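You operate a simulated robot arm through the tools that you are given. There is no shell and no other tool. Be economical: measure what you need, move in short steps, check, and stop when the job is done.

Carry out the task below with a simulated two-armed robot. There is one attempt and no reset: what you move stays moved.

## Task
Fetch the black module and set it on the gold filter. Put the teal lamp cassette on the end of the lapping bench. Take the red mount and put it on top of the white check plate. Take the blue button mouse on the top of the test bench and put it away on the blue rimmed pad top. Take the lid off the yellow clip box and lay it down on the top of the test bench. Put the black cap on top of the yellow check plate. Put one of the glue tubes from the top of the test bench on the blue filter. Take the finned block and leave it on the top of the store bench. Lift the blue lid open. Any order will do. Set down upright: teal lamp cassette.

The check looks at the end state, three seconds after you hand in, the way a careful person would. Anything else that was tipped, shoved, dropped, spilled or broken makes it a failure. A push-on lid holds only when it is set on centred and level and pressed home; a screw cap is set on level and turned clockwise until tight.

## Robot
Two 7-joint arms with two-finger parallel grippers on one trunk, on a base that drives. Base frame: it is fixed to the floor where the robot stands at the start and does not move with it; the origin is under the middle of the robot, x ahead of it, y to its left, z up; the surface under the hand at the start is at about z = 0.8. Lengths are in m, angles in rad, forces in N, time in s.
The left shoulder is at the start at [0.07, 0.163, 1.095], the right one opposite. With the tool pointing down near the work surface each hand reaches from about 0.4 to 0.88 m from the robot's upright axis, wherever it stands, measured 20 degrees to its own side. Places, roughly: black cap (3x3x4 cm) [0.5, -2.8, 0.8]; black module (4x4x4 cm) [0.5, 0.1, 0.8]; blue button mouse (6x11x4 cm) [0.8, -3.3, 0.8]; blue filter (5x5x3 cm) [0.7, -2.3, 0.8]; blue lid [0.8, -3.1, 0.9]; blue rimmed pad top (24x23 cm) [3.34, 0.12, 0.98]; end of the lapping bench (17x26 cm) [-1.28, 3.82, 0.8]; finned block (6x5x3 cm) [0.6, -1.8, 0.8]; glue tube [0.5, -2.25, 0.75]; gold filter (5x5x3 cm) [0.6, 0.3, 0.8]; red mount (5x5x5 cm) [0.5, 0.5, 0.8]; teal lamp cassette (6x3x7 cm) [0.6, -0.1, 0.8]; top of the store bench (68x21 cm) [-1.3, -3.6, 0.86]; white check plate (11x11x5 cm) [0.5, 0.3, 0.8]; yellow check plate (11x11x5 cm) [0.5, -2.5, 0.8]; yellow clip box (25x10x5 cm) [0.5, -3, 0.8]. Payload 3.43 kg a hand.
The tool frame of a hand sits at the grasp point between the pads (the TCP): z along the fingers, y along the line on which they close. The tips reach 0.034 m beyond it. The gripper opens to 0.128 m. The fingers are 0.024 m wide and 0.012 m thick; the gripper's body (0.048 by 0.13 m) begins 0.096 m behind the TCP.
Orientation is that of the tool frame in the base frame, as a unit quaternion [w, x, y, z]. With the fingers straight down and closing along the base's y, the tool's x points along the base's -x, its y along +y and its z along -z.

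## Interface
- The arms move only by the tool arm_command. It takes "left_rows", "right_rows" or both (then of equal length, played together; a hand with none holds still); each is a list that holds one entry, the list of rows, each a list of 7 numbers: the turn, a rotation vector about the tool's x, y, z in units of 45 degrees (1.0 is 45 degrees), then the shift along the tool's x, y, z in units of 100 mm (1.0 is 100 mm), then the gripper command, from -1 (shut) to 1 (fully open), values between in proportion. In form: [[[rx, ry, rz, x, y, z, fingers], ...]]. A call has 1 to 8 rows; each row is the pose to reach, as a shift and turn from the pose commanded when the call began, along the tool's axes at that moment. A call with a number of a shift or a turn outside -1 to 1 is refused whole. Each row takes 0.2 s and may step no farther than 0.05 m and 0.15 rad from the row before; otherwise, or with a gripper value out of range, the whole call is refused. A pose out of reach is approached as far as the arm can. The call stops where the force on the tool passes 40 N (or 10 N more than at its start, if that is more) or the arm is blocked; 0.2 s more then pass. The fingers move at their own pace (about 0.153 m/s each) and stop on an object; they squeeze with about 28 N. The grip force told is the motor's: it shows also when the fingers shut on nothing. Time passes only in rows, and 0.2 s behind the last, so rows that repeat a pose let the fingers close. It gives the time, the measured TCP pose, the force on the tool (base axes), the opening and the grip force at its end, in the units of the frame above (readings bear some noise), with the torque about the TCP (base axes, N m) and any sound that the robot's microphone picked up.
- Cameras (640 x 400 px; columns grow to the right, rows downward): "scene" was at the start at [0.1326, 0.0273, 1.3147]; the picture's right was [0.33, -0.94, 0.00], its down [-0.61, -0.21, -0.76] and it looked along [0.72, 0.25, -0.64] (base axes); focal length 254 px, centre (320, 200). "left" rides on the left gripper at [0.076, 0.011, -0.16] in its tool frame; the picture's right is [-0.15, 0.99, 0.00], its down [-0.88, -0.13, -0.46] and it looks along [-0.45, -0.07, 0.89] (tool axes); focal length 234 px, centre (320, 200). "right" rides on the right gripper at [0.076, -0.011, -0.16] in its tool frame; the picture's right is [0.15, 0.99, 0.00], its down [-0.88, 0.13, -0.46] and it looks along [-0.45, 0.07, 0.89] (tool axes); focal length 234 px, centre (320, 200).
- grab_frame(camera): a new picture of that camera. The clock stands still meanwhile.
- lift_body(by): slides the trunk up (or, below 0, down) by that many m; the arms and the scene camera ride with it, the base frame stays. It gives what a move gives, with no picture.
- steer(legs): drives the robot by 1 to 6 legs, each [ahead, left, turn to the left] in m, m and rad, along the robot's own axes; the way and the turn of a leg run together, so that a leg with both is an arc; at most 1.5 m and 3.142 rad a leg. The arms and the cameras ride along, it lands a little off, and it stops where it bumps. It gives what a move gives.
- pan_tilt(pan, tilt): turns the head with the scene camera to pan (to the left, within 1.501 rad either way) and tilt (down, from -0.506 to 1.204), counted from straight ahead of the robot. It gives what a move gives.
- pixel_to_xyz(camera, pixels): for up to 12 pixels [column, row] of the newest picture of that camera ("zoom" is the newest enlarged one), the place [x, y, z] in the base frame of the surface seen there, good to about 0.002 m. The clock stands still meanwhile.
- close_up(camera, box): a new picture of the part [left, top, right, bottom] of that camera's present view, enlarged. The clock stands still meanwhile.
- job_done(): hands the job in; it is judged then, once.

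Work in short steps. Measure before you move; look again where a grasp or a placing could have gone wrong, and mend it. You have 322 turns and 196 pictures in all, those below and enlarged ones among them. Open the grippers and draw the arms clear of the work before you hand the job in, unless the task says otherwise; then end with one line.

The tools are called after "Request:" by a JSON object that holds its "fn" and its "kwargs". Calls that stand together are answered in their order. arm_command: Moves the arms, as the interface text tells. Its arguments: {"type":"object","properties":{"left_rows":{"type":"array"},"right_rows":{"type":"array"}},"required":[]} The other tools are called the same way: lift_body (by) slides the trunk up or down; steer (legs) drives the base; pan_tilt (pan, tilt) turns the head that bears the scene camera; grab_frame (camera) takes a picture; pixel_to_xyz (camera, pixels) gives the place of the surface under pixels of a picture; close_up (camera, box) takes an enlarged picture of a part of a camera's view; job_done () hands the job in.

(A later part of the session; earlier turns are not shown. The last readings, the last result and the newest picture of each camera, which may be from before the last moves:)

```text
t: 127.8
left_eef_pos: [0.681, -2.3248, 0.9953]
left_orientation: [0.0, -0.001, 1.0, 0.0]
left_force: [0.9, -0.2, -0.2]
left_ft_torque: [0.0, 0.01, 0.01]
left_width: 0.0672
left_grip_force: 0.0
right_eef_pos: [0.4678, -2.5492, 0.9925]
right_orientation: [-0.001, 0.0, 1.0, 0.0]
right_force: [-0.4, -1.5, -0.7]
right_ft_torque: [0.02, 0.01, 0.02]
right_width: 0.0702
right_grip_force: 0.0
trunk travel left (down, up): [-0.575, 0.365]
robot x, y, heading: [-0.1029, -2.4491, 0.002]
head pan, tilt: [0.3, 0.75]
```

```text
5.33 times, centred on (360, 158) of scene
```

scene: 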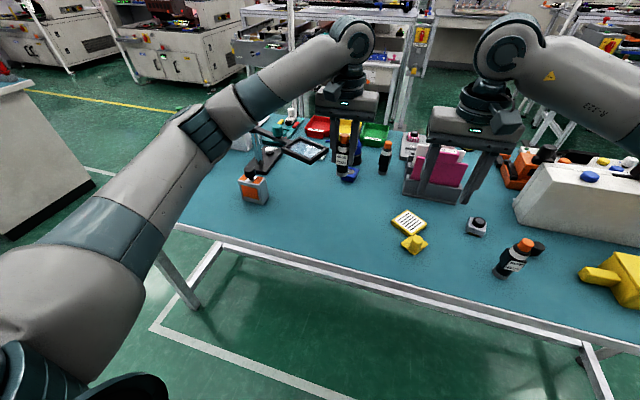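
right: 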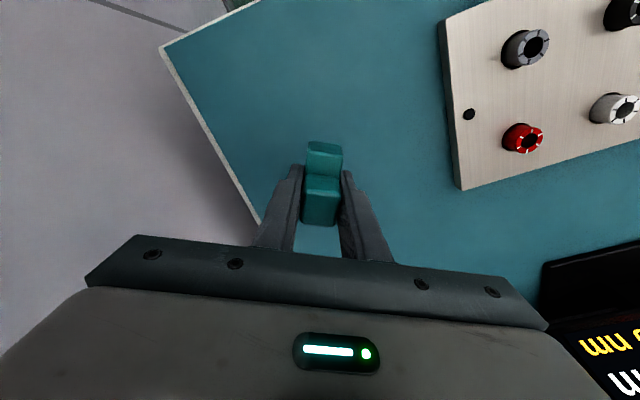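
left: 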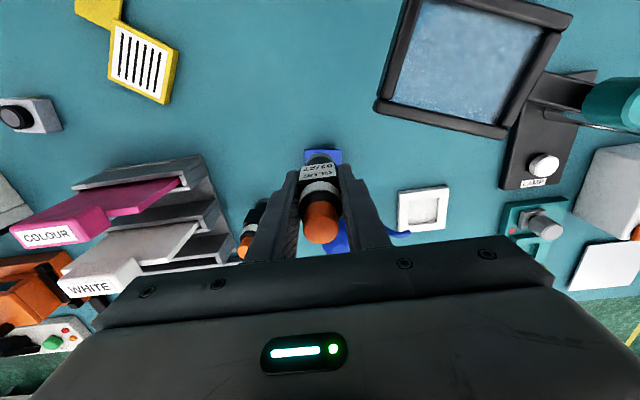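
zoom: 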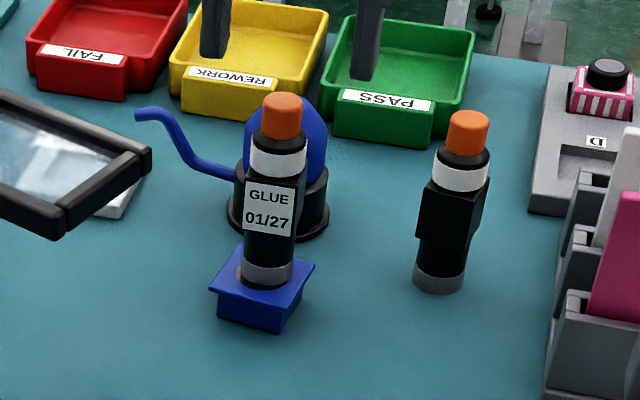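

Glue tube stands on the blue filter. Raise/retract the left hand while the right hand moves over to the black cap.

Request:
{"fn": "arm_command", "kwargs": {"left_rows": [[[0, 0, 0, 0, 0, -0.4, 0], [0, 0, 0, 0, 0, -0.8, 0], [0, 0, 0, 0, 0, -1, 0]]], "right_rows": [[[0, 0, 0, -0.1, -0.35, -0.1, 0.1], [0, 0, 0, -0.2, -0.7, -0.1, 0.1], [0, 0, 0, -0.2, -1, -0.1, 0.1]]]}}

Request:
{"fn": "arm_command", "kwargs": {"left_rows": [[[0, 0, 0, 0.4, 0.1, 0, 0], [0, 0, 0, 0.8, 0.2, 0, 0], [0, 0, 0, 1, 0.3, 0, 0]]], "right_rows": [[[0, 0, 0, -0.1, -0.35, 0, 0.1], [0, 0, 0, -0.2, -0.7, 0, 0.1], [0, 0, 0, -0.24, -1, 0, 0.1]]]}}

Request:
{"fn": "arm_command", "kwargs": {"left_rows": [[[0, 0, 0, 0.4, 0.1, 0, 0], [0, 0, 0, 0.8, 0.2, 0, 0], [0, 0, 0, 0.8, 0.3, 0, 0]]], "right_rows": [[[0, 0, 0, 0, -0.3, 0, 0.1], [0, 0, 0, 0, -0.47, 0, 0.1], [0, 0, 0, 0, -0.47, 0, 0.1]]]}}

Request:
{"fn": "grab_frame", "kwargs": {"camera": "right"}}

```text
t: 128.6
left_eef_pos: [0.681, -2.3251, 1.094]
left_orientation: [0.0, -0.001, 1.0, 0.001]
left_force: [-0.8, -0.2, -0.5]
left_ft_torque: [0.04, 0.01, -0.01]
left_width: 0.0641
left_grip_force: 0.0
right_eef_pos: [0.4861, -2.6491, 1.0019]
right_orientation: [0.0, 0.0, 1.0, 0.001]
right_force: [0.1, -0.2, -0.1]
right_ft_torque: [0.05, -0.03, -0.01]
right_width: 0.0705
right_grip_force: 0.1
trunk travel left (down, up): [-0.575, 0.365]
robot x, y, heading: [-0.1004, -2.4508, 0.0]
head pan, tilt: [0.3, 0.75]
```

```text
t: 129.4
left_eef_pos: [0.5812, -2.2928, 1.0943]
left_orientation: [0.0, 0.0, 1.0, 0.0]
left_force: [0.4, 0.7, -0.2]
left_ft_torque: [0.03, 0.02, -0.02]
left_width: 0.0638
left_grip_force: 0.0
right_eef_pos: [0.5128, -2.7485, 1.0008]
right_orientation: [0.0, 0.0, 1.0, -0.001]
right_force: [0.3, 0.9, 0.0]
right_ft_torque: [-0.02, 0.03, 0.02]
right_width: 0.0704
right_grip_force: 0.2
trunk travel left (down, up): [-0.575, 0.365]
robot x, y, heading: [-0.1012, -2.4549, -0.001]
head pan, tilt: [0.3, 0.75]
```

```text
t: 130.2
left_eef_pos: [0.5005, -2.2627, 1.093]
left_orientation: [-0.001, -0.001, 1.0, 0.0]
left_force: [0.5, -0.5, -0.6]
left_ft_torque: [0.02, 0.02, 0.01]
left_width: 0.0638
left_grip_force: 0.1
right_eef_pos: [0.5135, -2.7957, 1.0023]
right_orientation: [0.0, -0.001, 1.0, 0.0]
right_force: [0.5, 0.1, -0.9]
right_ft_torque: [-0.02, -0.01, -0.02]
right_width: 0.0703
right_grip_force: 0.1
trunk travel left (down, up): [-0.575, 0.365]
robot x, y, heading: [-0.1, -2.4538, -0.004]
head pan, tilt: [0.3, 0.75]
```

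```text
151 pictures are left
```

right: 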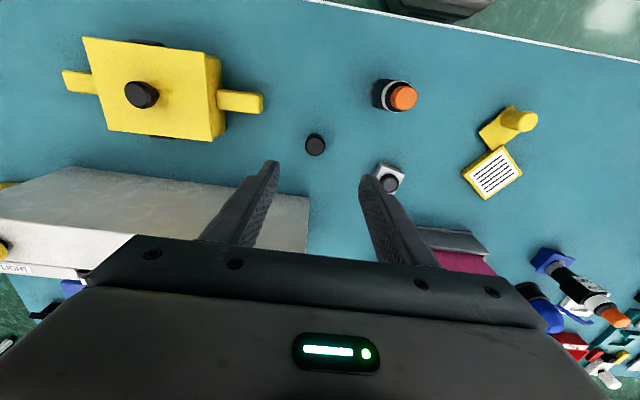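

Black cap at (315,145). Measure cap and plate.

Request:
{"fn": "close_up", "kwargs": {"camera": "right", "box": [270, 100, 430, 200]}}

Request:
{"fn": "pixel_to_xyz", "kwargs": {"camera": "right", "pixels": [[316, 146], [309, 144], [323, 147], [316, 137], [316, 154], [388, 182], [494, 172], [472, 172], [503, 152], [513, 175], [487, 194]]}}

```text
4.00 times, centred on (350, 150) of right
```

zoom: 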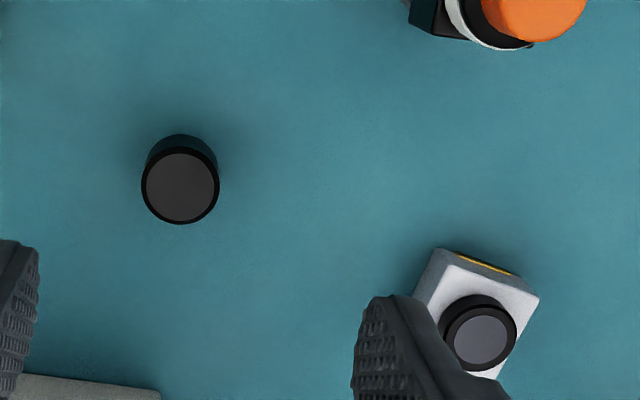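

```text
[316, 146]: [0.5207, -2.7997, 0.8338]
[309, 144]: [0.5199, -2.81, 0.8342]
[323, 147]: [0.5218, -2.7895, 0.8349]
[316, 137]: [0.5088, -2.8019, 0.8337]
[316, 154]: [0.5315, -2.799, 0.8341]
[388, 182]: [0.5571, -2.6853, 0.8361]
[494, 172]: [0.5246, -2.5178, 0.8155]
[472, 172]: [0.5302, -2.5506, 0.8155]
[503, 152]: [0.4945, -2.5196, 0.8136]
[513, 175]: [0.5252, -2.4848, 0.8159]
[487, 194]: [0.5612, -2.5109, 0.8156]
```

Cap centre (0.520,-2.7995), top 0.834; plate centre ≈(0.526,-2.5175), top 0.8155. Descend on the cap and grip.

Request:
{"fn": "arm_command", "kwargs": {"right_rows": [[[0, 0, 0, -0.065, -0.04, 0.4, 0.1], [0, 0, 0, -0.065, -0.04, 0.8, 0.1], [0, 0, 0, -0.065, -0.04, 1, 0.1]]]}}

Request:
{"fn": "arm_command", "kwargs": {"right_rows": [[[0, 0, 0, 0, 0, 0.4, 0], [0, 0, 0, 0, 0, 0.64, 0], [0, 0, 0, 0, 0, 0.64, -1], [0, 0, 0, 0, 0, 0.64, -1], [0, 0, 0, 0, 0, 0.64, -1], [0, 0, 0, 0, 0, 0.64, -1], [0, 0, 0, 0, 0, 0.64, -1]]]}}

Request:
{"fn": "grab_frame", "kwargs": {"camera": "right"}}

```text
t: 131.0
left_eef_pos: [0.5013, -2.2628, 1.0935]
left_orientation: [0.0, -0.002, 1.0, 0.0]
left_force: [1.4, 0.0, 0.1]
left_ft_torque: [0.03, 0.01, 0.01]
left_width: 0.0639
left_grip_force: 0.0
right_eef_pos: [0.5181, -2.8002, 0.9009]
right_orientation: [-0.001, 0.001, 1.0, -0.001]
right_force: [0.3, 0.1, 0.1]
right_ft_torque: [-0.01, 0.01, -0.01]
right_width: 0.0703
right_grip_force: 0.1
trunk travel left (down, up): [-0.575, 0.365]
robot x, y, heading: [-0.1031, -2.4525, -0.001]
head pan, tilt: [0.3, 0.75]
```

```text
t: 132.6
left_eef_pos: [0.5012, -2.2613, 1.0943]
left_orientation: [-0.001, 0.0, 1.0, 0.0]
left_force: [0.1, -0.4, 0.3]
left_ft_torque: [-0.04, 0.04, -0.02]
left_width: 0.0638
left_grip_force: 0.0
right_eef_pos: [0.5177, -2.8003, 0.839]
right_orientation: [0.0, 0.0, 1.0, 0.0]
right_force: [0.1, 0.5, -0.2]
right_ft_torque: [0.0, 0.0, 0.03]
right_width: 0.0258
right_grip_force: 28.2
trunk travel left (down, up): [-0.575, 0.365]
robot x, y, heading: [-0.0993, -2.4523, -0.001]
head pan, tilt: [0.3, 0.75]
```

```text
149 pictures are left
```

right: 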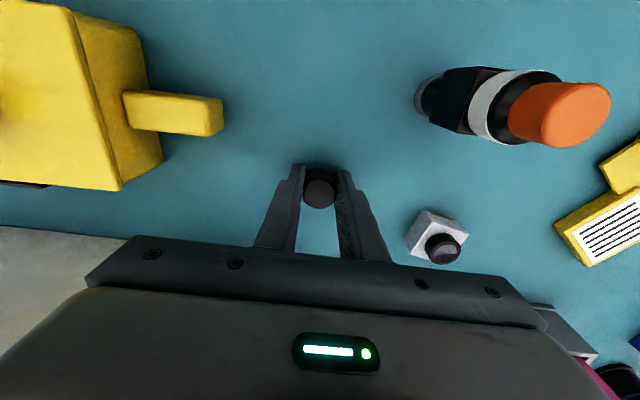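

Cap gripped. Lift and carry to the plate.

Request:
{"fn": "arm_command", "kwargs": {"right_rows": [[[0, 0, 0, 0, 0, -0.5, -1], [0, 0, 0, 0, 0, -1, -1], [0, 0, 0, 0, 0.4, -1, -1], [0, 0, 0, 0, 0.8, -1, -1], [0, 0, 0, 0, 1, -1, -1]]]}}

Request:
{"fn": "arm_command", "kwargs": {"right_rows": [[[0, 0, 0, 0, 0.45, 0, -1], [0, 0, 0, 0, 0.9, 0, -1], [0, 0, 0, 0, 1, 0, -1]]]}}

Request:
{"fn": "arm_command", "kwargs": {"right_rows": [[[0, 0, 0, -0.03, 0.4, 0, -1], [0, 0, 0, -0.065, 0.83, 0, -1], [0, 0, 0, -0.065, 0.83, 0, -1]]]}}

Request:
{"fn": "grab_frame", "kwargs": {"camera": "right"}}

```text
t: 133.8
left_eef_pos: [0.5021, -2.2621, 1.0932]
left_orientation: [0.0, 0.0, 1.0, 0.0]
left_force: [0.5, 0.2, -0.6]
left_ft_torque: [-0.03, 0.0, -0.01]
left_width: 0.064
left_grip_force: 0.0
right_eef_pos: [0.5171, -2.6978, 0.9372]
right_orientation: [0.0, 0.0, 1.0, 0.0]
right_force: [-0.7, 0.3, -0.9]
right_ft_torque: [0.0, 0.01, 0.02]
right_width: 0.0257
right_grip_force: 28.2
trunk travel left (down, up): [-0.575, 0.365]
robot x, y, heading: [-0.1027, -2.4488, -0.001]
head pan, tilt: [0.3, 0.75]
```

```text
t: 134.6
left_eef_pos: [0.502, -2.2621, 1.0937]
left_orientation: [0.0, 0.0, 1.0, 0.0]
left_force: [-1.2, 0.1, -0.4]
left_ft_torque: [0.02, -0.01, -0.01]
left_width: 0.0638
left_grip_force: 0.0
right_eef_pos: [0.5171, -2.6, 0.9378]
right_orientation: [0.0, 0.0, 1.0, 0.0]
right_force: [-0.6, -0.5, -0.4]
right_ft_torque: [0.01, 0.01, 0.03]
right_width: 0.0255
right_grip_force: 28.1
trunk travel left (down, up): [-0.575, 0.365]
robot x, y, heading: [-0.1021, -2.4519, -0.001]
head pan, tilt: [0.3, 0.75]
```

```text
t: 135.4
left_eef_pos: [0.5, -2.2635, 1.0932]
left_orientation: [0.0, -0.001, 1.0, 0.0]
left_force: [-0.3, -0.3, -0.1]
left_ft_torque: [0.01, -0.01, 0.02]
left_width: 0.0639
left_grip_force: 0.0
right_eef_pos: [0.525, -2.5179, 0.9385]
right_orientation: [0.0, 0.001, 1.0, 0.0]
right_force: [-0.2, -0.2, -0.1]
right_ft_torque: [0.05, 0.03, 0.02]
right_width: 0.0258
right_grip_force: 28.4
trunk travel left (down, up): [-0.575, 0.365]
robot x, y, heading: [-0.1026, -2.4503, 0.0]
head pan, tilt: [0.3, 0.75]
```

```text
148 pictures are left
```

right: 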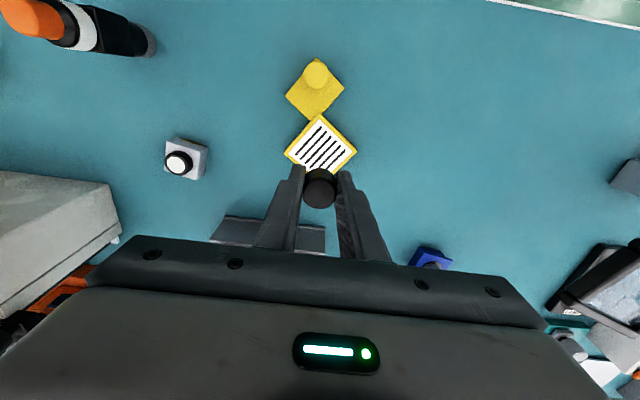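

Check plate corners again from here.

Request:
{"fn": "pixel_to_xyz", "kwargs": {"camera": "right", "pixels": [[319, 118], [353, 150], [288, 151], [319, 147], [310, 164], [332, 168]]}}

```text
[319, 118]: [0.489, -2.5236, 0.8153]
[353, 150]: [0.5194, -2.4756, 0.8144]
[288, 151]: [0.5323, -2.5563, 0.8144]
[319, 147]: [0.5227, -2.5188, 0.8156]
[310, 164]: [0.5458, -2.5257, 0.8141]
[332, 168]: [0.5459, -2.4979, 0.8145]
```

Centred. Lower 84 mm, release, and rise.

Request:
{"fn": "arm_command", "kwargs": {"right_rows": [[[0, 0, 0, 0, 0.01, 0.4, -1], [0, 0, 0, 0, 0.01, 0.7, -1], [0, 0, 0, 0, 0.01, 0.82, -1], [0, 0, 0, 0, 0.01, 0.835, -1], [0, 0, 0, 0, 0.01, 0.835, -1]]]}}

Request:
{"fn": "arm_command", "kwargs": {"right_rows": [[[0, 0, 0, 0, 0, 0, -0.4], [0, 0, 0, 0, 0, 0, -0.2], [0, 0, 0, 0, 0, 0, 0], [0, 0, 0, 0, 0, 0, 0], [0, 0, 0, 0, 0, -0.4, 0], [0, 0, 0, 0, 0, -0.8, 0], [0, 0, 0, 0, 0, -1, 0]]]}}

Request:
{"fn": "grab_frame", "kwargs": {"camera": "right"}}

```text
t: 136.6
left_eef_pos: [0.5018, -2.2625, 1.0937]
left_orientation: [0.0, 0.0, 1.0, 0.001]
left_force: [-0.1, 0.5, -0.1]
left_ft_torque: [0.0, 0.0, 0.01]
left_width: 0.0637
left_grip_force: 0.0
right_eef_pos: [0.5247, -2.515, 0.8545]
right_orientation: [-0.001, 0.0, 1.0, 0.0]
right_force: [-0.3, 0.1, 0.5]
right_ft_torque: [-0.01, 0.0, -0.01]
right_width: 0.0257
right_grip_force: 27.7
trunk travel left (down, up): [-0.575, 0.365]
robot x, y, heading: [-0.0992, -2.4539, 0.004]
head pan, tilt: [0.3, 0.75]
```

```text
t: 138.2
left_eef_pos: [0.5011, -2.2619, 1.0933]
left_orientation: [-0.001, 0.0, 1.0, -0.001]
left_force: [-1.0, 0.0, -0.1]
left_ft_torque: [0.02, 0.03, 0.03]
left_width: 0.064
left_grip_force: 0.1
right_eef_pos: [0.5254, -2.515, 0.9548]
right_orientation: [0.0, -0.001, 1.0, 0.0]
right_force: [0.3, 0.3, 0.0]
right_ft_torque: [-0.02, -0.01, 0.01]
right_width: 0.0637
right_grip_force: 0.0
trunk travel left (down, up): [-0.575, 0.365]
robot x, y, heading: [-0.1035, -2.4546, 0.003]
head pan, tilt: [0.3, 0.75]
```

```text
147 pictures are left
```

right: 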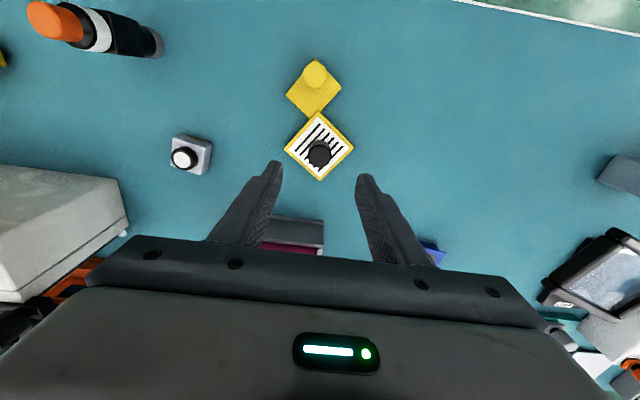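

Cap sits on the yellow plate. Raise the right hand, drive to the right end of the bench and look at the yellow box, blue lid and mouse.

Request:
{"fn": "arm_command", "kwargs": {"right_rows": [[[0, 0, 0, 0.3, 0, -0.4, 0], [0, 0, 0, 0.6, 0, -0.7, 0], [0, 0, 0, 0.9, 0, -1, 0]]]}}

Request:
{"fn": "steer", "kwargs": {"legs": [[0, -0.45, 0]]}}

Request:
{"fn": "pan_tilt", "kwargs": {"pan": -0.3, "tilt": 0.7}}

Request:
{"fn": "grab_frame", "kwargs": {"camera": "scene"}}

```text
t: 139.0
left_eef_pos: [0.499, -2.2626, 1.0941]
left_orientation: [0.001, -0.001, 1.0, 0.001]
left_force: [0.4, -1.0, 0.6]
left_ft_torque: [0.01, -0.06, 0.01]
left_width: 0.0637
left_grip_force: 0.1
right_eef_pos: [0.4332, -2.515, 1.0549]
right_orientation: [0.0, 0.0, 1.0, 0.0]
right_force: [-1.4, 0.2, 0.3]
right_ft_torque: [-0.01, -0.03, 0.02]
right_width: 0.0638
right_grip_force: 0.1
trunk travel left (down, up): [-0.575, 0.365]
robot x, y, heading: [-0.1002, -2.4534, 0.0]
head pan, tilt: [0.3, 0.75]
```

```text
t: 141.7
left_eef_pos: [0.5018, -2.7121, 1.0948]
left_orientation: [0.0, 0.0, 1.0, 0.0]
left_force: [0.5, 0.6, 0.3]
left_ft_torque: [0.02, 0.0, -0.01]
left_width: 0.0639
left_grip_force: 0.0
right_eef_pos: [0.4329, -2.9634, 1.0557]
right_orientation: [0.001, 0.0, 1.0, 0.0]
right_force: [0.1, 0.7, 0.4]
right_ft_torque: [0.05, -0.01, 0.01]
right_width: 0.0642
right_grip_force: 0.1
trunk travel left (down, up): [-0.575, 0.365]
robot x, y, heading: [-0.1057, -2.8973, -0.001]
head pan, tilt: [0.3, 0.75]
```

```text
t: 142.7
left_eef_pos: [0.5013, -2.7116, 1.0947]
left_orientation: [0.0, 0.001, 1.0, 0.0]
left_force: [0.1, 0.2, -0.7]
left_ft_torque: [0.01, 0.02, -0.02]
left_width: 0.0642
left_grip_force: 0.1
right_eef_pos: [0.4326, -2.9646, 1.0551]
right_orientation: [0.0, 0.001, 1.0, 0.0]
right_force: [-0.1, 0.0, 0.0]
right_ft_torque: [-0.03, -0.01, 0.01]
right_width: 0.0639
right_grip_force: 0.1
trunk travel left (down, up): [-0.575, 0.365]
robot x, y, heading: [-0.1013, -2.8975, -0.002]
head pan, tilt: [-0.3, 0.7]
```

```text
146 pictures are left
```

scene: 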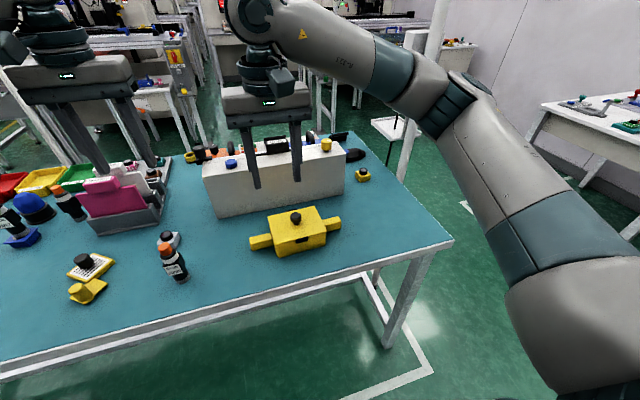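

Request:
{"fn": "close_up", "kwargs": {"camera": "scene", "box": [190, 120, 390, 245]}}

Request:
{"fn": "close_up", "kwargs": {"camera": "scene", "box": [240, 185, 360, 260]}}

Request:
{"fn": "grab_frame", "kwargs": {"camera": "right"}}

```text
3.20 times, centred on (290, 182) of scene
```

zoom: 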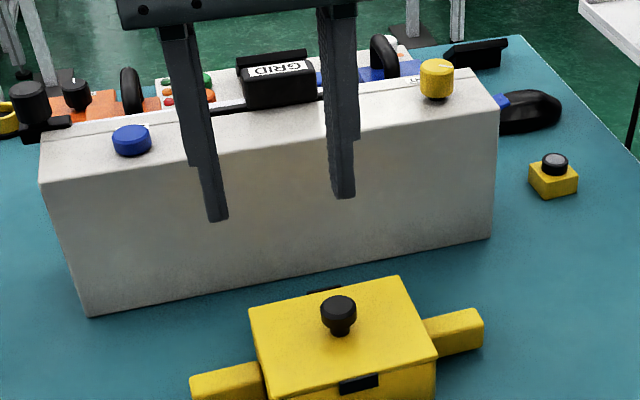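

```text
5.33 times, centred on (300, 222) of scene
```

zoom: 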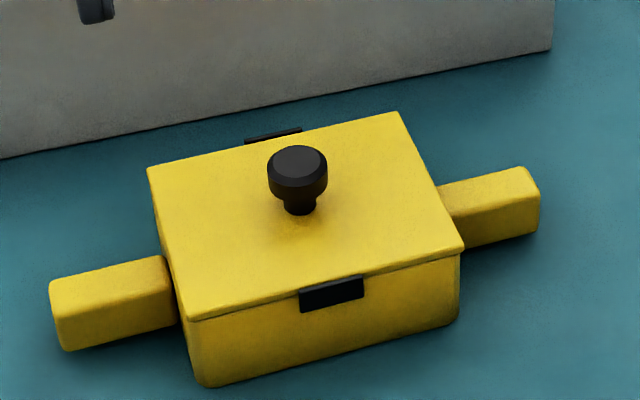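

```text
143 pictures are left
```

right: 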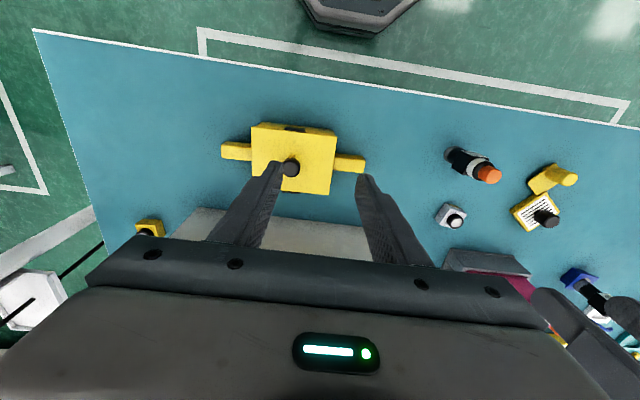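

The lid has a knob and snug clips, the box has side handles; I'll hold the left handle with the left hand and pull with the right. Measure geometry.

Request:
{"fn": "pixel_to_xyz", "kwargs": {"camera": "zoom", "pixels": [[297, 158], [298, 200], [110, 280], [165, 260], [60, 292], [500, 185], [200, 300], [160, 175], [395, 120], [455, 245], [250, 100], [320, 340]]}}

Request:
{"fn": "pixel_to_xyz", "kwargs": {"camera": "right", "pixels": [[291, 167], [255, 125], [335, 132], [328, 192], [253, 185], [348, 160], [363, 165], [225, 150], [325, 235], [150, 228], [300, 225]]}}

Request:
{"fn": "pixel_to_xyz", "kwargs": {"camera": "scene", "pixels": [[231, 163], [345, 155], [355, 152], [270, 175], [362, 175], [277, 146], [325, 145], [213, 172]]}}

```text
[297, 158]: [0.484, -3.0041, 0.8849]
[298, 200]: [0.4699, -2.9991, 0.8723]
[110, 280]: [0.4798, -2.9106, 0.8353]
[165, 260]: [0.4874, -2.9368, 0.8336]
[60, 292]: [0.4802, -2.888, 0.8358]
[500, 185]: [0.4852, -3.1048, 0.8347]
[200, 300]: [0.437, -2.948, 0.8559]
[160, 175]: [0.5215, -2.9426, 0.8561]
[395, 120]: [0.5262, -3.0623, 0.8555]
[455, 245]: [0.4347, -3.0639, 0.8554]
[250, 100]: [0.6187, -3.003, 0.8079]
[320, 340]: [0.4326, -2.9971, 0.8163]
```

```text
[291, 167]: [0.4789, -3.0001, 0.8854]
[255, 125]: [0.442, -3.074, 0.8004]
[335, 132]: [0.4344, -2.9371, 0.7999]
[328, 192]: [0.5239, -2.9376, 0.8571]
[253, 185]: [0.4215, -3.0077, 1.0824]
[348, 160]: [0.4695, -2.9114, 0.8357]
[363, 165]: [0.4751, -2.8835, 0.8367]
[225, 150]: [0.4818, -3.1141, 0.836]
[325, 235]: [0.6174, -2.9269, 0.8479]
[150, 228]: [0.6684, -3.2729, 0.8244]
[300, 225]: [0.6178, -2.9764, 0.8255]
```

```text
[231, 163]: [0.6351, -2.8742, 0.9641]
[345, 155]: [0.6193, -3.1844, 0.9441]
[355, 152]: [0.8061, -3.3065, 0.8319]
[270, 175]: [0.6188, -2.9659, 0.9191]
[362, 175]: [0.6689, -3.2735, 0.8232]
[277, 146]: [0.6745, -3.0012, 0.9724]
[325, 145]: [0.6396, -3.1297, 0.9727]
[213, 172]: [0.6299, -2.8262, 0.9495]
```

Knob centre (0.480,-3.000), top 0.885; lid top 0.856. Rotate the right hand to close along x above the knob.

Request:
{"fn": "arm_command", "kwargs": {"right_rows": [[[0, 0, -0.167, -0.08, -0.06, 0, -0.1], [0, 0, -0.333, -0.16, -0.12, 0, -0.1], [0, 0, -0.5, -0.24, -0.18, 0, -0.1], [0, 0, -0.667, -0.32, -0.24, 0, -0.1], [0, 0, -0.833, -0.4, -0.3, 0, -0.1], [0, 0, -1, -0.47, -0.35, 0, -0.1]]]}}

Request:
{"fn": "arm_command", "kwargs": {"right_rows": [[[0, 0, -0.167, 0, 0, 0.1, -0.1], [0, 0, -0.333, 0, 0, 0.3, -0.1], [0, 0, -0.5, 0, 0, 0.5, -0.1], [0, 0, -0.667, 0, 0, 0.7, -0.1], [0, 0, -0.833, 0, 0, 0.9, -0.1], [0, 0, -1, 0, 0, 1, -0.1]]]}}

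Request:
{"fn": "grab_frame", "kwargs": {"camera": "right"}}

```text
t: 144.1
left_eef_pos: [0.5018, -2.7126, 1.0937]
left_orientation: [0.0, 0.001, 1.0, 0.0]
left_force: [-0.1, -0.3, 0.4]
left_ft_torque: [-0.01, 0.0, 0.0]
left_width: 0.0644
left_grip_force: 0.0
right_eef_pos: [0.48, -2.9999, 1.0559]
right_orientation: [0.0, -0.383, 0.924, 0.0]
right_force: [-0.9, 0.0, 0.0]
right_ft_torque: [0.02, -0.04, -0.04]
right_width: 0.0577
right_grip_force: 0.1
trunk travel left (down, up): [-0.575, 0.365]
robot x, y, heading: [-0.0982, -2.8984, -0.003]
head pan, tilt: [-0.3, 0.7]
```

```text
t: 145.5
left_eef_pos: [0.5015, -2.7109, 1.0945]
left_orientation: [0.001, 0.001, 1.0, 0.0]
left_force: [-1.1, 1.7, 0.1]
left_ft_torque: [-0.04, 0.01, 0.0]
left_width: 0.0641
left_grip_force: 0.1
right_eef_pos: [0.4075, -3.0169, 1.0015]
right_orientation: [-0.001, -0.637, 0.771, 0.005]
right_force: [-0.1, -0.4, 0.6]
right_ft_torque: [0.0, -0.02, -0.01]
right_width: 0.0575
right_grip_force: 0.0
right hand out of reach, approached as far as the arm can: row 4, 5, 6
trunk travel left (down, up): [-0.575, 0.365]
robot x, y, heading: [-0.098, -2.8994, -0.003]
head pan, tilt: [-0.3, 0.7]
```

```text
142 pictures are left
```

right: 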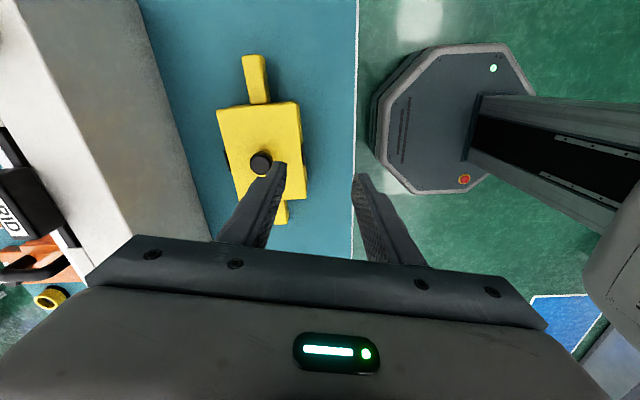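

Right wrist limit reached in that direction; turn back to the default orientation (closing along y), which is fine for the knob.

Request:
{"fn": "arm_command", "kwargs": {"right_rows": [[[0, 0, 0.167, -0.05, -0.11, 0, -0.1], [0, 0, 0.333, -0.1, -0.22, 0, -0.1], [0, 0, 0.5, -0.15, -0.34, 0, -0.1], [0, 0, 0.667, -0.2, -0.45, 0, -0.1], [0, 0, 0.833, -0.25, -0.57, 0, -0.1], [0, 0, 1, -0.303, -0.68, 0, -0.1]]]}}

Request:
{"fn": "arm_command", "kwargs": {"right_rows": [[[0, 0, 0.15, 0, 0, 0.1, -0.1], [0, 0, 0.3, 0, 0, 0.2, -0.1], [0, 0, 0.45, 0, 0, 0.3, -0.1], [0, 0, 0.6, 0, 0, 0.4, -0.1], [0, 0, 0.758, 0, 0, 0.4, -0.1], [0, 0, 0.758, 0, 0, 0.4, -0.1]]]}}

Request:
{"fn": "close_up", "kwargs": {"camera": "right", "box": [220, 90, 420, 215]}}

```text
t: 146.9
left_eef_pos: [0.5023, -2.7117, 1.0938]
left_orientation: [0.0, 0.001, 1.0, 0.0]
left_force: [-0.9, 0.3, 0.4]
left_ft_torque: [-0.03, 0.02, -0.01]
left_width: 0.064
left_grip_force: 0.2
right_eef_pos: [0.4806, -2.9997, 1.001]
right_orientation: [-0.003, -0.292, 0.956, 0.003]
right_force: [0.3, -0.1, -0.1]
right_ft_torque: [-0.01, -0.01, 0.0]
right_width: 0.0573
right_grip_force: 0.1
trunk travel left (down, up): [-0.575, 0.365]
robot x, y, heading: [-0.1007, -2.8974, 0.001]
head pan, tilt: [-0.3, 0.7]
```

```text
t: 148.3
left_eef_pos: [0.5009, -2.7118, 1.0947]
left_orientation: [-0.001, 0.0, 1.0, 0.0]
left_force: [0.4, -0.5, 0.4]
left_ft_torque: [0.02, 0.02, 0.0]
left_width: 0.064
left_grip_force: 0.1
right_eef_pos: [0.4809, -3.0002, 0.9598]
right_orientation: [-0.004, 0.001, 1.0, 0.002]
right_force: [0.1, -0.5, -0.1]
right_ft_torque: [0.0, 0.01, 0.01]
right_width: 0.0574
right_grip_force: 0.1
trunk travel left (down, up): [-0.575, 0.365]
robot x, y, heading: [-0.0973, -2.8969, -0.004]
head pan, tilt: [-0.3, 0.7]
```

```text
3.20 times, centred on (320, 152) of right
```

zoom: 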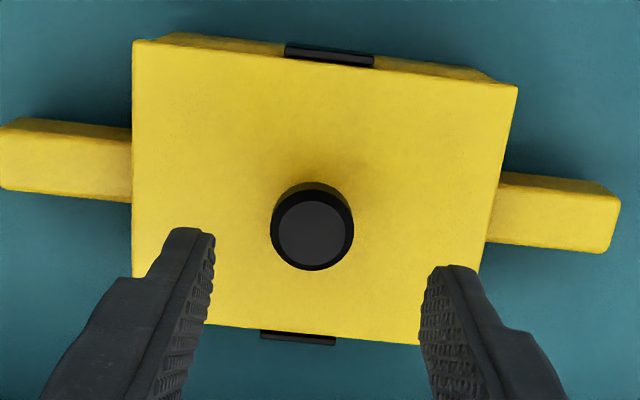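

Knob centred between fingers. Lower so tips stop just above the lid (TCP 0.8935) and grip the knob.

Request:
{"fn": "arm_command", "kwargs": {"right_rows": [[[0, 0, 0, 0, 0, 0.4, -0.1], [0, 0, 0, 0, 0, 0.66, -0.1], [0, 0, 0, 0, 0, 0.66, -1], [0, 0, 0, 0, 0, 0.66, -1], [0, 0, 0, 0, 0, 0.66, -1], [0, 0, 0, 0, 0, 0.66, -1], [0, 0, 0, 0, 0, 0.66, -1]]]}}

Request:
{"fn": "arm_command", "kwargs": {"right_rows": [[[0, 0, 0, 0, 0, -0.02, -1], [0, 0, 0, 0, 0, -0.04, -1], [0, 0, 0, 0, 0, -0.06, -1]]]}}

Request:
{"fn": "close_up", "kwargs": {"camera": "scene", "box": [230, 180, 370, 268]}}

```text
t: 149.9
left_eef_pos: [0.5021, -2.7109, 1.0945]
left_orientation: [0.0, 0.001, 1.0, 0.0]
left_force: [0.3, 0.4, 0.4]
left_ft_torque: [0.01, 0.05, -0.01]
left_width: 0.0638
left_grip_force: 0.1
right_eef_pos: [0.4798, -2.9991, 0.8938]
right_orientation: [-0.004, 0.001, 1.0, 0.004]
right_force: [-0.4, 0.1, -2.0]
right_ft_torque: [-0.01, 0.01, 0.04]
right_width: 0.0268
right_grip_force: 28.3
trunk travel left (down, up): [-0.575, 0.365]
robot x, y, heading: [-0.1019, -2.9034, 0.002]
head pan, tilt: [-0.3, 0.7]
```

```text
t: 150.7
left_eef_pos: [0.502, -2.7113, 1.0946]
left_orientation: [0.0, 0.0, 1.0, 0.001]
left_force: [-1.1, 1.0, -0.1]
left_ft_torque: [-0.02, -0.03, -0.02]
left_width: 0.064
left_grip_force: 0.1
right_eef_pos: [0.4792, -2.9995, 0.9001]
right_orientation: [-0.004, 0.001, 1.0, 0.003]
right_force: [-0.3, -0.7, -1.3]
right_ft_torque: [0.0, 0.0, 0.0]
right_width: 0.0267
right_grip_force: 28.3
trunk travel left (down, up): [-0.575, 0.365]
robot x, y, heading: [-0.1026, -2.9014, -0.003]
head pan, tilt: [-0.3, 0.7]
```

```text
4.55 times, centred on (300, 224) of scene
```

zoom: 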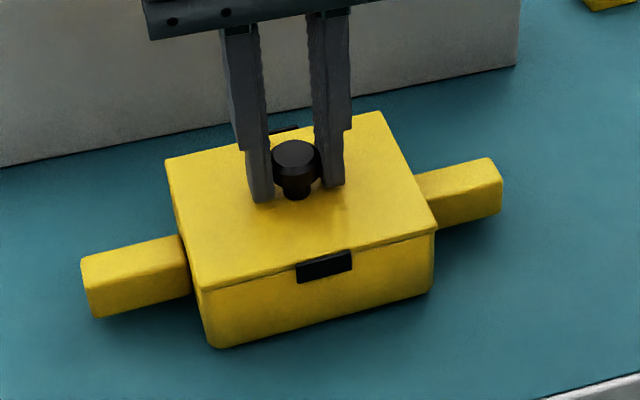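

Lifted 6 mm with ~1.3 N. Check whether the box's handle rose with it.

Request:
{"fn": "pixel_to_xyz", "kwargs": {"camera": "zoom", "pixels": [[130, 260], [460, 180], [215, 240], [400, 200], [180, 190]]}}

Request:
{"fn": "arm_command", "kwargs": {"right_rows": [[[0, 0, 0, 0, 0, -0.03, -1], [0, 0, 0, 0, 0, -0.06, -1], [0, 0, 0, 0, 0, -0.06, -1]]]}}

Request:
{"fn": "close_up", "kwargs": {"camera": "scene", "box": [230, 180, 370, 268]}}

Request:
{"fn": "pixel_to_xyz", "kwargs": {"camera": "zoom", "pixels": [[130, 260], [460, 180], [215, 240], [400, 200], [180, 190]]}}

```text
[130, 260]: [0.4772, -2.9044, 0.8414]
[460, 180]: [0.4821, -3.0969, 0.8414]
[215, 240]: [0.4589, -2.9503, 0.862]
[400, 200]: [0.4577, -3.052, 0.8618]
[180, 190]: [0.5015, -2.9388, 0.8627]
```

```text
t: 151.5
left_eef_pos: [0.5014, -2.7126, 1.0937]
left_orientation: [0.0, 0.001, 1.0, 0.001]
left_force: [0.1, 0.3, -0.9]
left_ft_torque: [0.03, -0.02, 0.01]
left_width: 0.0638
left_grip_force: 0.1
right_eef_pos: [0.4805, -3.0001, 0.9083]
right_orientation: [-0.004, 0.001, 1.0, 0.003]
right_force: [-0.5, -0.2, -1.1]
right_ft_torque: [0.0, -0.02, 0.03]
right_width: 0.0266
right_grip_force: 27.5
trunk travel left (down, up): [-0.575, 0.365]
robot x, y, heading: [-0.1033, -2.8974, -0.001]
head pan, tilt: [-0.3, 0.7]
```

```text
4.55 times, centred on (300, 224) of scene
```

zoom: 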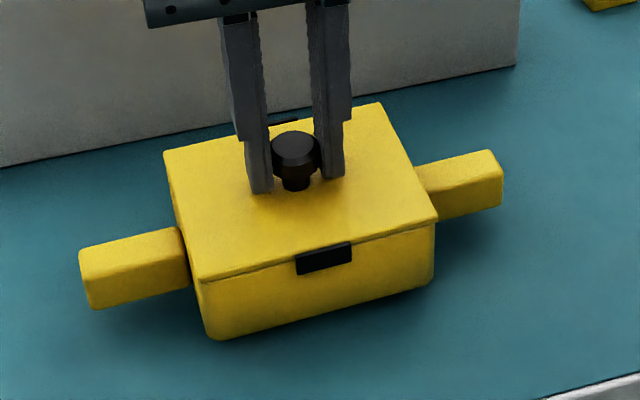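

```text
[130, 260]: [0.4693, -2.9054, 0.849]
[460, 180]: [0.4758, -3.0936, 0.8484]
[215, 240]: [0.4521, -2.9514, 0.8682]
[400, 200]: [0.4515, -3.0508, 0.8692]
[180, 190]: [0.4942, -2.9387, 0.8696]
```

The whole box lifts, so it must be held. Set it back down, release the knob and raise the hand.

Request:
{"fn": "arm_command", "kwargs": {"right_rows": [[[0, 0, 0, 0, 0, 0.06, -1], [0, 0, 0, 0, 0, 0.12, -1], [0, 0, 0, 0, 0, 0.14, -1], [0, 0, 0, 0, 0, 0.14, -1], [0, 0, 0, 0, 0, 0.14, -0.3], [0, 0, 0, 0, 0, 0.14, -0.2], [0, 0, 0, 0, 0, 0.14, -0.2], [0, 0, 0, 0, 0, 0, -0.1]]]}}

Request:
{"fn": "arm_command", "kwargs": {"right_rows": [[[0, 0, 0, 0, 0, -0.3, -0.1], [0, 0, 0, 0, 0, -0.6, -0.1], [0, 0, 0, 0, 0, -1, -0.1], [0, 0, 0, 0.3, 0, -1, -0.1]]]}}

Request:
{"fn": "grab_frame", "kwargs": {"camera": "right"}}

Request:
{"fn": "pixel_to_xyz", "kwargs": {"camera": "right", "pixels": [[320, 190], [390, 175], [250, 160], [320, 170], [370, 170], [360, 195]]}}

```text
t: 153.3
left_eef_pos: [0.502, -2.7113, 1.093]
left_orientation: [0.0, 0.001, 1.0, -0.001]
left_force: [-0.9, -1.0, -1.0]
left_ft_torque: [-0.05, 0.0, 0.01]
left_width: 0.064
left_grip_force: 0.1
right_eef_pos: [0.4793, -2.9994, 0.9067]
right_orientation: [-0.005, 0.0, 1.0, 0.003]
right_force: [0.3, 0.8, 0.4]
right_ft_torque: [0.01, -0.01, 0.01]
right_width: 0.0574
right_grip_force: 0.0
trunk travel left (down, up): [-0.575, 0.365]
robot x, y, heading: [-0.0983, -2.9021, 0.003]
head pan, tilt: [-0.3, 0.7]
```

```text
t: 154.3
left_eef_pos: [0.5005, -2.7119, 1.0945]
left_orientation: [-0.001, 0.001, 1.0, 0.0]
left_force: [0.2, -0.2, -0.7]
left_ft_torque: [0.0, -0.01, -0.02]
left_width: 0.064
left_grip_force: 0.0
right_eef_pos: [0.4497, -3.0007, 1.0074]
right_orientation: [-0.003, 0.001, 1.0, 0.002]
right_force: [-0.1, -1.0, -0.3]
right_ft_torque: [0.02, 0.0, 0.0]
right_width: 0.0573
right_grip_force: 0.0
trunk travel left (down, up): [-0.575, 0.365]
robot x, y, heading: [-0.1013, -2.8976, 0.001]
head pan, tilt: [-0.3, 0.7]
```

```text
138 pictures are left
```

right: 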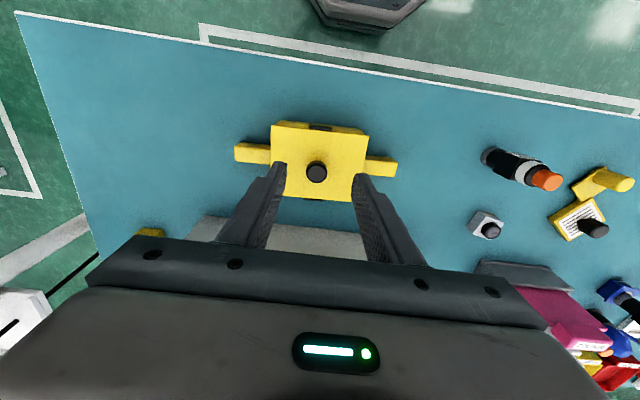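

```text
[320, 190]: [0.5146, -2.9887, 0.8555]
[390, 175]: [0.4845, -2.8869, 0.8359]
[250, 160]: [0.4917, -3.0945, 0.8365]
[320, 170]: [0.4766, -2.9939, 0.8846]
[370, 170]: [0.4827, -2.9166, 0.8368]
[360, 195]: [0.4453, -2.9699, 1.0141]
```

Box is back in place. Reposition the base so the left hand can reach the left handle from outside.

Request:
{"fn": "steer", "kwargs": {"legs": [[-0.1, -0.15, 0]]}}

Request:
{"fn": "arm_command", "kwargs": {"left_rows": [[[0, 0, -0.167, -0.13, 0.1, 0, 0], [0, 0, -0.333, -0.26, 0.2, 0, 0], [0, 0, -0.5, -0.39, 0.3, 0, 0], [0, 0, -0.667, -0.52, 0.3, 0, 0], [0, 0, -0.833, -0.65, 0.3, 0, 0], [0, 0, -1, -0.78, 0.3, 0, 0]]]}}

Request:
{"fn": "arm_command", "kwargs": {"left_rows": [[[0, 0, -0.167, 0, 0, 0, 0], [0, 0, -0.333, 0, 0, 0, 0], [0, 0, -0.5, 0, 0, 0.1, 0], [0, 0, -0.667, 0, 0, 0.2, 0], [0, 0, -0.833, 0, 0, 0.3, 0], [0, 0, -1, 0, 0, 0.5, 0]]]}}

Request:
{"fn": "arm_command", "kwargs": {"left_rows": [[[0, 0.178, 0, 0, 0, 0, 0], [0, 0.356, 0, 0, 0, 0, 0], [0, 0.533, 0, 0, 0, 0, 0], [0, 0.711, 0, 0, 0, 0, 0], [0, 0.889, 0, 0, 0, 0, 0]]]}}

Request:
{"fn": "grab_frame", "kwargs": {"camera": "left"}}

```text
t: 155.8
left_eef_pos: [0.4026, -2.8609, 1.0936]
left_orientation: [0.001, 0.001, 1.0, 0.0]
left_force: [0.4, 0.6, -0.2]
left_ft_torque: [0.03, 0.01, 0.02]
left_width: 0.0641
left_grip_force: 0.0
right_eef_pos: [0.3502, -3.1498, 1.0076]
right_orientation: [-0.005, 0.0, 1.0, 0.002]
right_force: [0.1, 0.5, 0.0]
right_ft_torque: [0.0, 0.01, -0.01]
right_width: 0.0579
right_grip_force: 0.1
trunk travel left (down, up): [-0.575, 0.365]
robot x, y, heading: [-0.1988, -3.0483, 0.001]
head pan, tilt: [-0.3, 0.7]
```

```text
t: 157.2
left_eef_pos: [0.4799, -2.8316, 1.0931]
left_orientation: [0.0, -0.383, 0.924, 0.0]
left_force: [0.4, -0.2, -0.1]
left_ft_torque: [-0.02, 0.02, 0.01]
left_width: 0.064
left_grip_force: 0.0
right_eef_pos: [0.3503, -3.1497, 1.0079]
right_orientation: [-0.004, 0.0, 1.0, 0.003]
right_force: [0.5, -0.8, -0.3]
right_ft_torque: [0.0, -0.01, 0.01]
right_width: 0.0578
right_grip_force: 0.0
trunk travel left (down, up): [-0.575, 0.365]
robot x, y, heading: [-0.2002, -3.0516, -0.001]
head pan, tilt: [-0.3, 0.7]
```

```text
t: 158.6
left_eef_pos: [0.4807, -2.8323, 1.0437]
left_orientation: [0.0, 0.707, -0.707, 0.0]
left_force: [0.2, 0.0, 0.1]
left_ft_torque: [-0.01, 0.01, -0.04]
left_width: 0.0641
left_grip_force: 0.0
right_eef_pos: [0.3519, -3.1488, 1.006]
right_orientation: [-0.004, 0.0, 1.0, 0.002]
right_force: [-0.2, -0.4, 0.5]
right_ft_torque: [-0.01, 0.02, 0.0]
right_width: 0.0576
right_grip_force: 0.1
trunk travel left (down, up): [-0.575, 0.365]
robot x, y, heading: [-0.204, -3.0506, 0.001]
head pan, tilt: [-0.3, 0.7]
```

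```text
t: 159.8
left_eef_pos: [0.48, -2.83, 1.0433]
left_orientation: [-0.244, -0.663, 0.665, -0.243]
left_force: [-0.3, 0.1, 0.4]
left_ft_torque: [0.02, -0.01, 0.0]
left_width: 0.0641
left_grip_force: 0.0
right_eef_pos: [0.3501, -3.1485, 1.0075]
right_orientation: [-0.004, 0.0, 1.0, 0.002]
right_force: [-0.3, -0.1, 0.2]
right_ft_torque: [0.0, -0.02, 0.02]
right_width: 0.0576
right_grip_force: 0.0
trunk travel left (down, up): [-0.575, 0.365]
robot x, y, heading: [-0.1992, -3.0488, -0.001]
head pan, tilt: [-0.3, 0.7]
```

```text
137 pictures are left
```

left: 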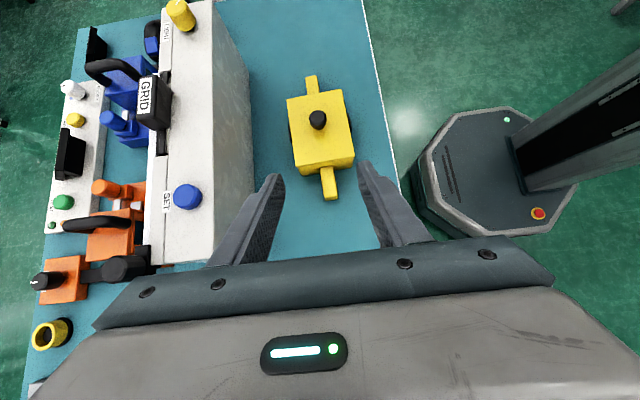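

Tilt is right; handle is between the fingers. Measure the handle in this view.

Request:
{"fn": "pixel_to_xyz", "kwargs": {"camera": "left", "pixels": [[330, 172], [333, 195], [322, 185], [337, 183], [325, 170], [318, 119], [320, 168]]}}

```text
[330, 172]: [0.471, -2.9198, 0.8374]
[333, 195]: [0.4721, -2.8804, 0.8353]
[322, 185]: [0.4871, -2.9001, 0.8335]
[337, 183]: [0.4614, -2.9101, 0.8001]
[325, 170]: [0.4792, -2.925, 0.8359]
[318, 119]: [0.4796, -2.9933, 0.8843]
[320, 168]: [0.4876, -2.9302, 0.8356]
```

Handle centre x≈0.476, end y≈−2.877. Move straight down to TCP (0.477,−2.89,0.847) and grip the handle.

Request:
{"fn": "arm_command", "kwargs": {"left_rows": [[[0, 0, 0, -0.134, 0.01, 0.315, 0], [0, 0, 0, -0.268, 0.02, 0.63, 0], [0, 0, 0, -0.402, 0.03, 0.945, 0]]]}}

Request:
{"fn": "arm_command", "kwargs": {"left_rows": [[[0, 0, 0, -0.134, 0, 0.315, 0], [0, 0, 0, -0.268, 0, 0.63, 0], [0, 0, 0, -0.402, 0, 0.945, 0], [0, 0, 0, -0.402, 0, 0.945, 0]]]}}

Request:
{"fn": "grab_frame", "kwargs": {"camera": "left"}}

Request:
{"fn": "close_up", "kwargs": {"camera": "scene", "box": [160, 140, 360, 265]}}

```text
t: 160.6
left_eef_pos: [0.478, -2.8609, 0.9453]
left_orientation: [-0.242, -0.664, 0.665, -0.242]
left_force: [-0.1, -0.3, -0.1]
left_ft_torque: [0.0, 0.03, 0.01]
left_width: 0.0637
left_grip_force: 0.0
right_eef_pos: [0.3509, -3.1487, 1.0064]
right_orientation: [-0.003, 0.0, 1.0, 0.003]
right_force: [0.1, -0.4, 0.0]
right_ft_torque: [-0.05, 0.03, 0.02]
right_width: 0.0575
right_grip_force: 0.0
trunk travel left (down, up): [-0.575, 0.365]
robot x, y, heading: [-0.2023, -3.0489, -0.006]
head pan, tilt: [-0.3, 0.7]
```

```text
t: 161.6
left_eef_pos: [0.4766, -2.8915, 0.8471]
left_orientation: [-0.243, -0.663, 0.665, -0.242]
left_force: [0.4, -0.2, -0.3]
left_ft_torque: [0.03, 0.0, 0.01]
left_width: 0.0637
left_grip_force: 0.0
right_eef_pos: [0.3517, -3.1484, 1.0078]
right_orientation: [-0.004, 0.0, 1.0, 0.003]
right_force: [0.0, 0.1, -0.4]
right_ft_torque: [-0.02, 0.0, 0.0]
right_width: 0.0573
right_grip_force: 0.0
trunk travel left (down, up): [-0.575, 0.365]
robot x, y, heading: [-0.1992, -3.048, 0.002]
head pan, tilt: [-0.3, 0.7]
```

```text
136 pictures are left
```

left: 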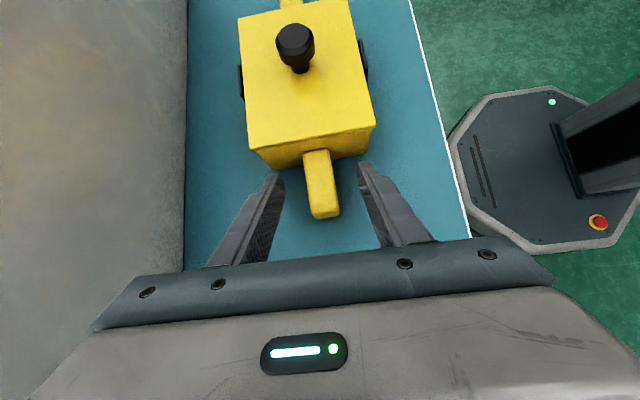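

```text
3.20 times, centred on (260, 202) of scene
```

zoom: 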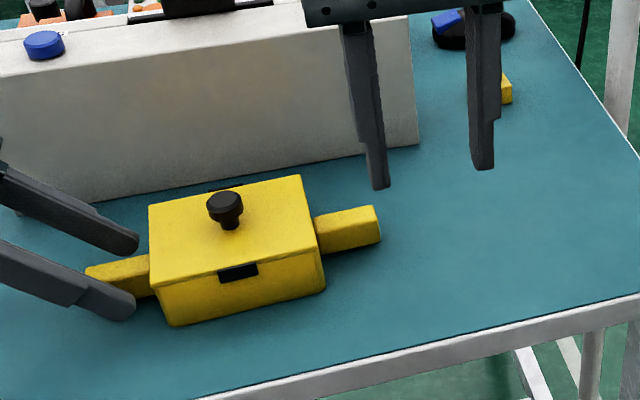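

Fingers straddle the handle. Close, and meanwhile move the right hand above the knob.

Request:
{"fn": "arm_command", "kwargs": {"left_rows": [[[0, 0, 0, 0, 0, 0, -1], [0, 0, 0, 0, 0, 0, -1], [0, 0, 0, 0, 0, 0, -1], [0, 0, 0, 0, 0, 0, -1], [0, 0, 0, 0, 0, 0, -1]]], "right_rows": [[[0, 0, 0, -0.2, 0.25, 0, -0.1], [0, 0, 0, -0.4, 0.5, 0, -0.1], [0, 0, 0, -0.6, 0.75, 0, -0.1], [0, 0, 0, -0.7, 0.85, 0, -0.1], [0, 0, 0, -0.7, 0.85, 0, -0.1]]]}}

Request:
{"fn": "arm_command", "kwargs": {"right_rows": [[[0, 0, 0, -0.25, 0.25, 0, -0.1], [0, 0, 0, -0.5, 0.5, 0, -0.1], [0, 0, 0, -0.585, 0.635, 0.3, -0.1], [0, 0, 0, -0.585, 0.635, 0.5, -0.1], [0, 0, 0, -0.585, 0.635, 0.5, -0.1]]]}}

Request:
{"fn": "grab_frame", "kwargs": {"camera": "right"}}

Request:
{"fn": "close_up", "kwargs": {"camera": "scene", "box": [130, 100, 370, 250]}}

```text
t: 162.8
left_eef_pos: [0.4772, -2.8924, 0.8465]
left_orientation: [-0.241, -0.665, 0.665, -0.241]
left_force: [-1.2, -2.0, 3.2]
left_ft_torque: [-0.11, 0.0, -0.09]
left_width: 0.0234
left_grip_force: 28.4
right_eef_pos: [0.4212, -3.0647, 1.0071]
right_orientation: [-0.004, 0.0, 1.0, 0.003]
right_force: [0.1, -0.2, 0.7]
right_ft_torque: [0.0, 0.0, 0.0]
right_width: 0.0577
right_grip_force: 0.1
trunk travel left (down, up): [-0.575, 0.365]
robot x, y, heading: [-0.1992, -3.0469, -0.005]
head pan, tilt: [-0.3, 0.7]
```

```text
t: 164.0
left_eef_pos: [0.4774, -2.8905, 0.8474]
left_orientation: [-0.242, -0.664, 0.665, -0.241]
left_force: [-0.6, -2.0, 4.2]
left_ft_torque: [-0.08, 0.0, -0.02]
left_width: 0.0233
left_grip_force: 27.9
right_eef_pos: [0.4793, -3.0014, 0.9575]
right_orientation: [-0.004, 0.001, 1.0, 0.002]
right_force: [0.3, -0.1, -0.6]
right_ft_torque: [0.02, 0.02, 0.03]
right_width: 0.0578
right_grip_force: 0.1
trunk travel left (down, up): [-0.575, 0.365]
robot x, y, heading: [-0.1999, -3.0498, -0.003]
head pan, tilt: [-0.3, 0.7]
```

```text
134 pictures are left
```

right: 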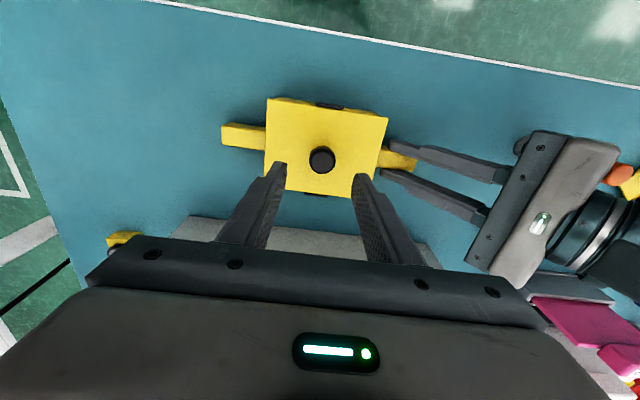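

```text
2.67 times, centred on (250, 175) of scene
```

zoom: 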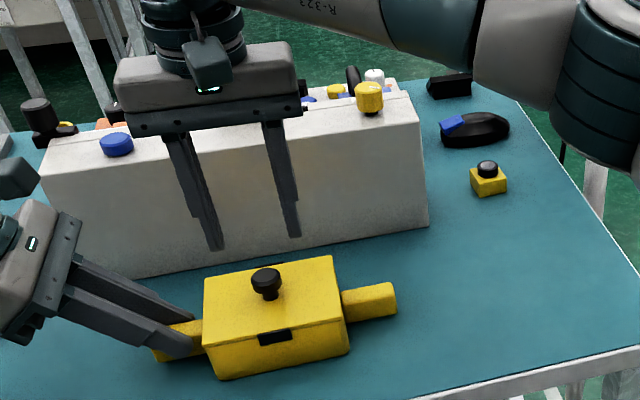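

Plenty of separation. Lower right hand onto the knob and grip, then pull slowly.

Request:
{"fn": "arm_command", "kwargs": {"right_rows": [[[0, 0, 0, 0, 0.01, 0.4, -0.1], [0, 0, 0, 0, 0.01, 0.64, -0.1], [0, 0, 0, 0, 0.01, 0.64, -1], [0, 0, 0, 0, 0.01, 0.64, -1], [0, 0, 0, 0, 0.01, 0.64, -1], [0, 0, 0, 0, 0.01, 0.64, -1], [0, 0, 0, 0, 0.01, 0.64, -1]]]}}

Request:
{"fn": "arm_command", "kwargs": {"right_rows": [[[0, 0, 0, 0, 0, -0.03, -1], [0, 0, 0, 0, 0, -0.06, -1], [0, 0, 0, 0, 0, -0.09, -1], [0, 0, 0, 0, 0, -0.12, -1], [0, 0, 0, 0, 0, -0.12, -1]]]}}

Request:
{"fn": "close_up", "kwargs": {"camera": "scene", "box": [160, 140, 360, 265]}}

```text
t: 165.6
left_eef_pos: [0.477, -2.8921, 0.8485]
left_orientation: [-0.242, -0.664, 0.665, -0.241]
left_force: [0.3, -2.1, 4.3]
left_ft_torque: [-0.18, 0.02, -0.03]
left_width: 0.0231
left_grip_force: 28.2
right_eef_pos: [0.4783, -3.0, 0.8925]
right_orientation: [-0.005, -0.001, 1.0, 0.003]
right_force: [0.8, 0.1, -0.8]
right_ft_torque: [0.02, 0.0, -0.02]
right_width: 0.0265
right_grip_force: 27.9
trunk travel left (down, up): [-0.575, 0.365]
robot x, y, heading: [-0.2025, -3.049, -0.001]
head pan, tilt: [-0.3, 0.7]
heard: snap
```

```text
t: 166.8
left_eef_pos: [0.4777, -2.8923, 0.8475]
left_orientation: [0.243, 0.664, -0.664, 0.242]
left_force: [-0.2, -2.4, 3.9]
left_ft_torque: [-0.19, -0.01, -0.01]
left_width: 0.0234
left_grip_force: 28.2
right_eef_pos: [0.4787, -2.9991, 0.9058]
right_orientation: [-0.005, 0.001, 1.0, 0.003]
right_force: [0.0, 0.0, 0.0]
right_ft_torque: [0.0, 0.04, -0.01]
right_width: 0.0263
right_grip_force: 27.4
trunk travel left (down, up): [-0.575, 0.365]
robot x, y, heading: [-0.2016, -3.0503, -0.005]
head pan, tilt: [-0.3, 0.7]
```

```text
3.20 times, centred on (260, 202) of scene
```

zoom: 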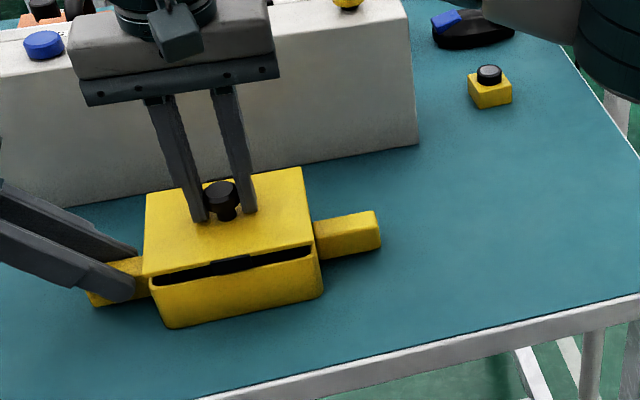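

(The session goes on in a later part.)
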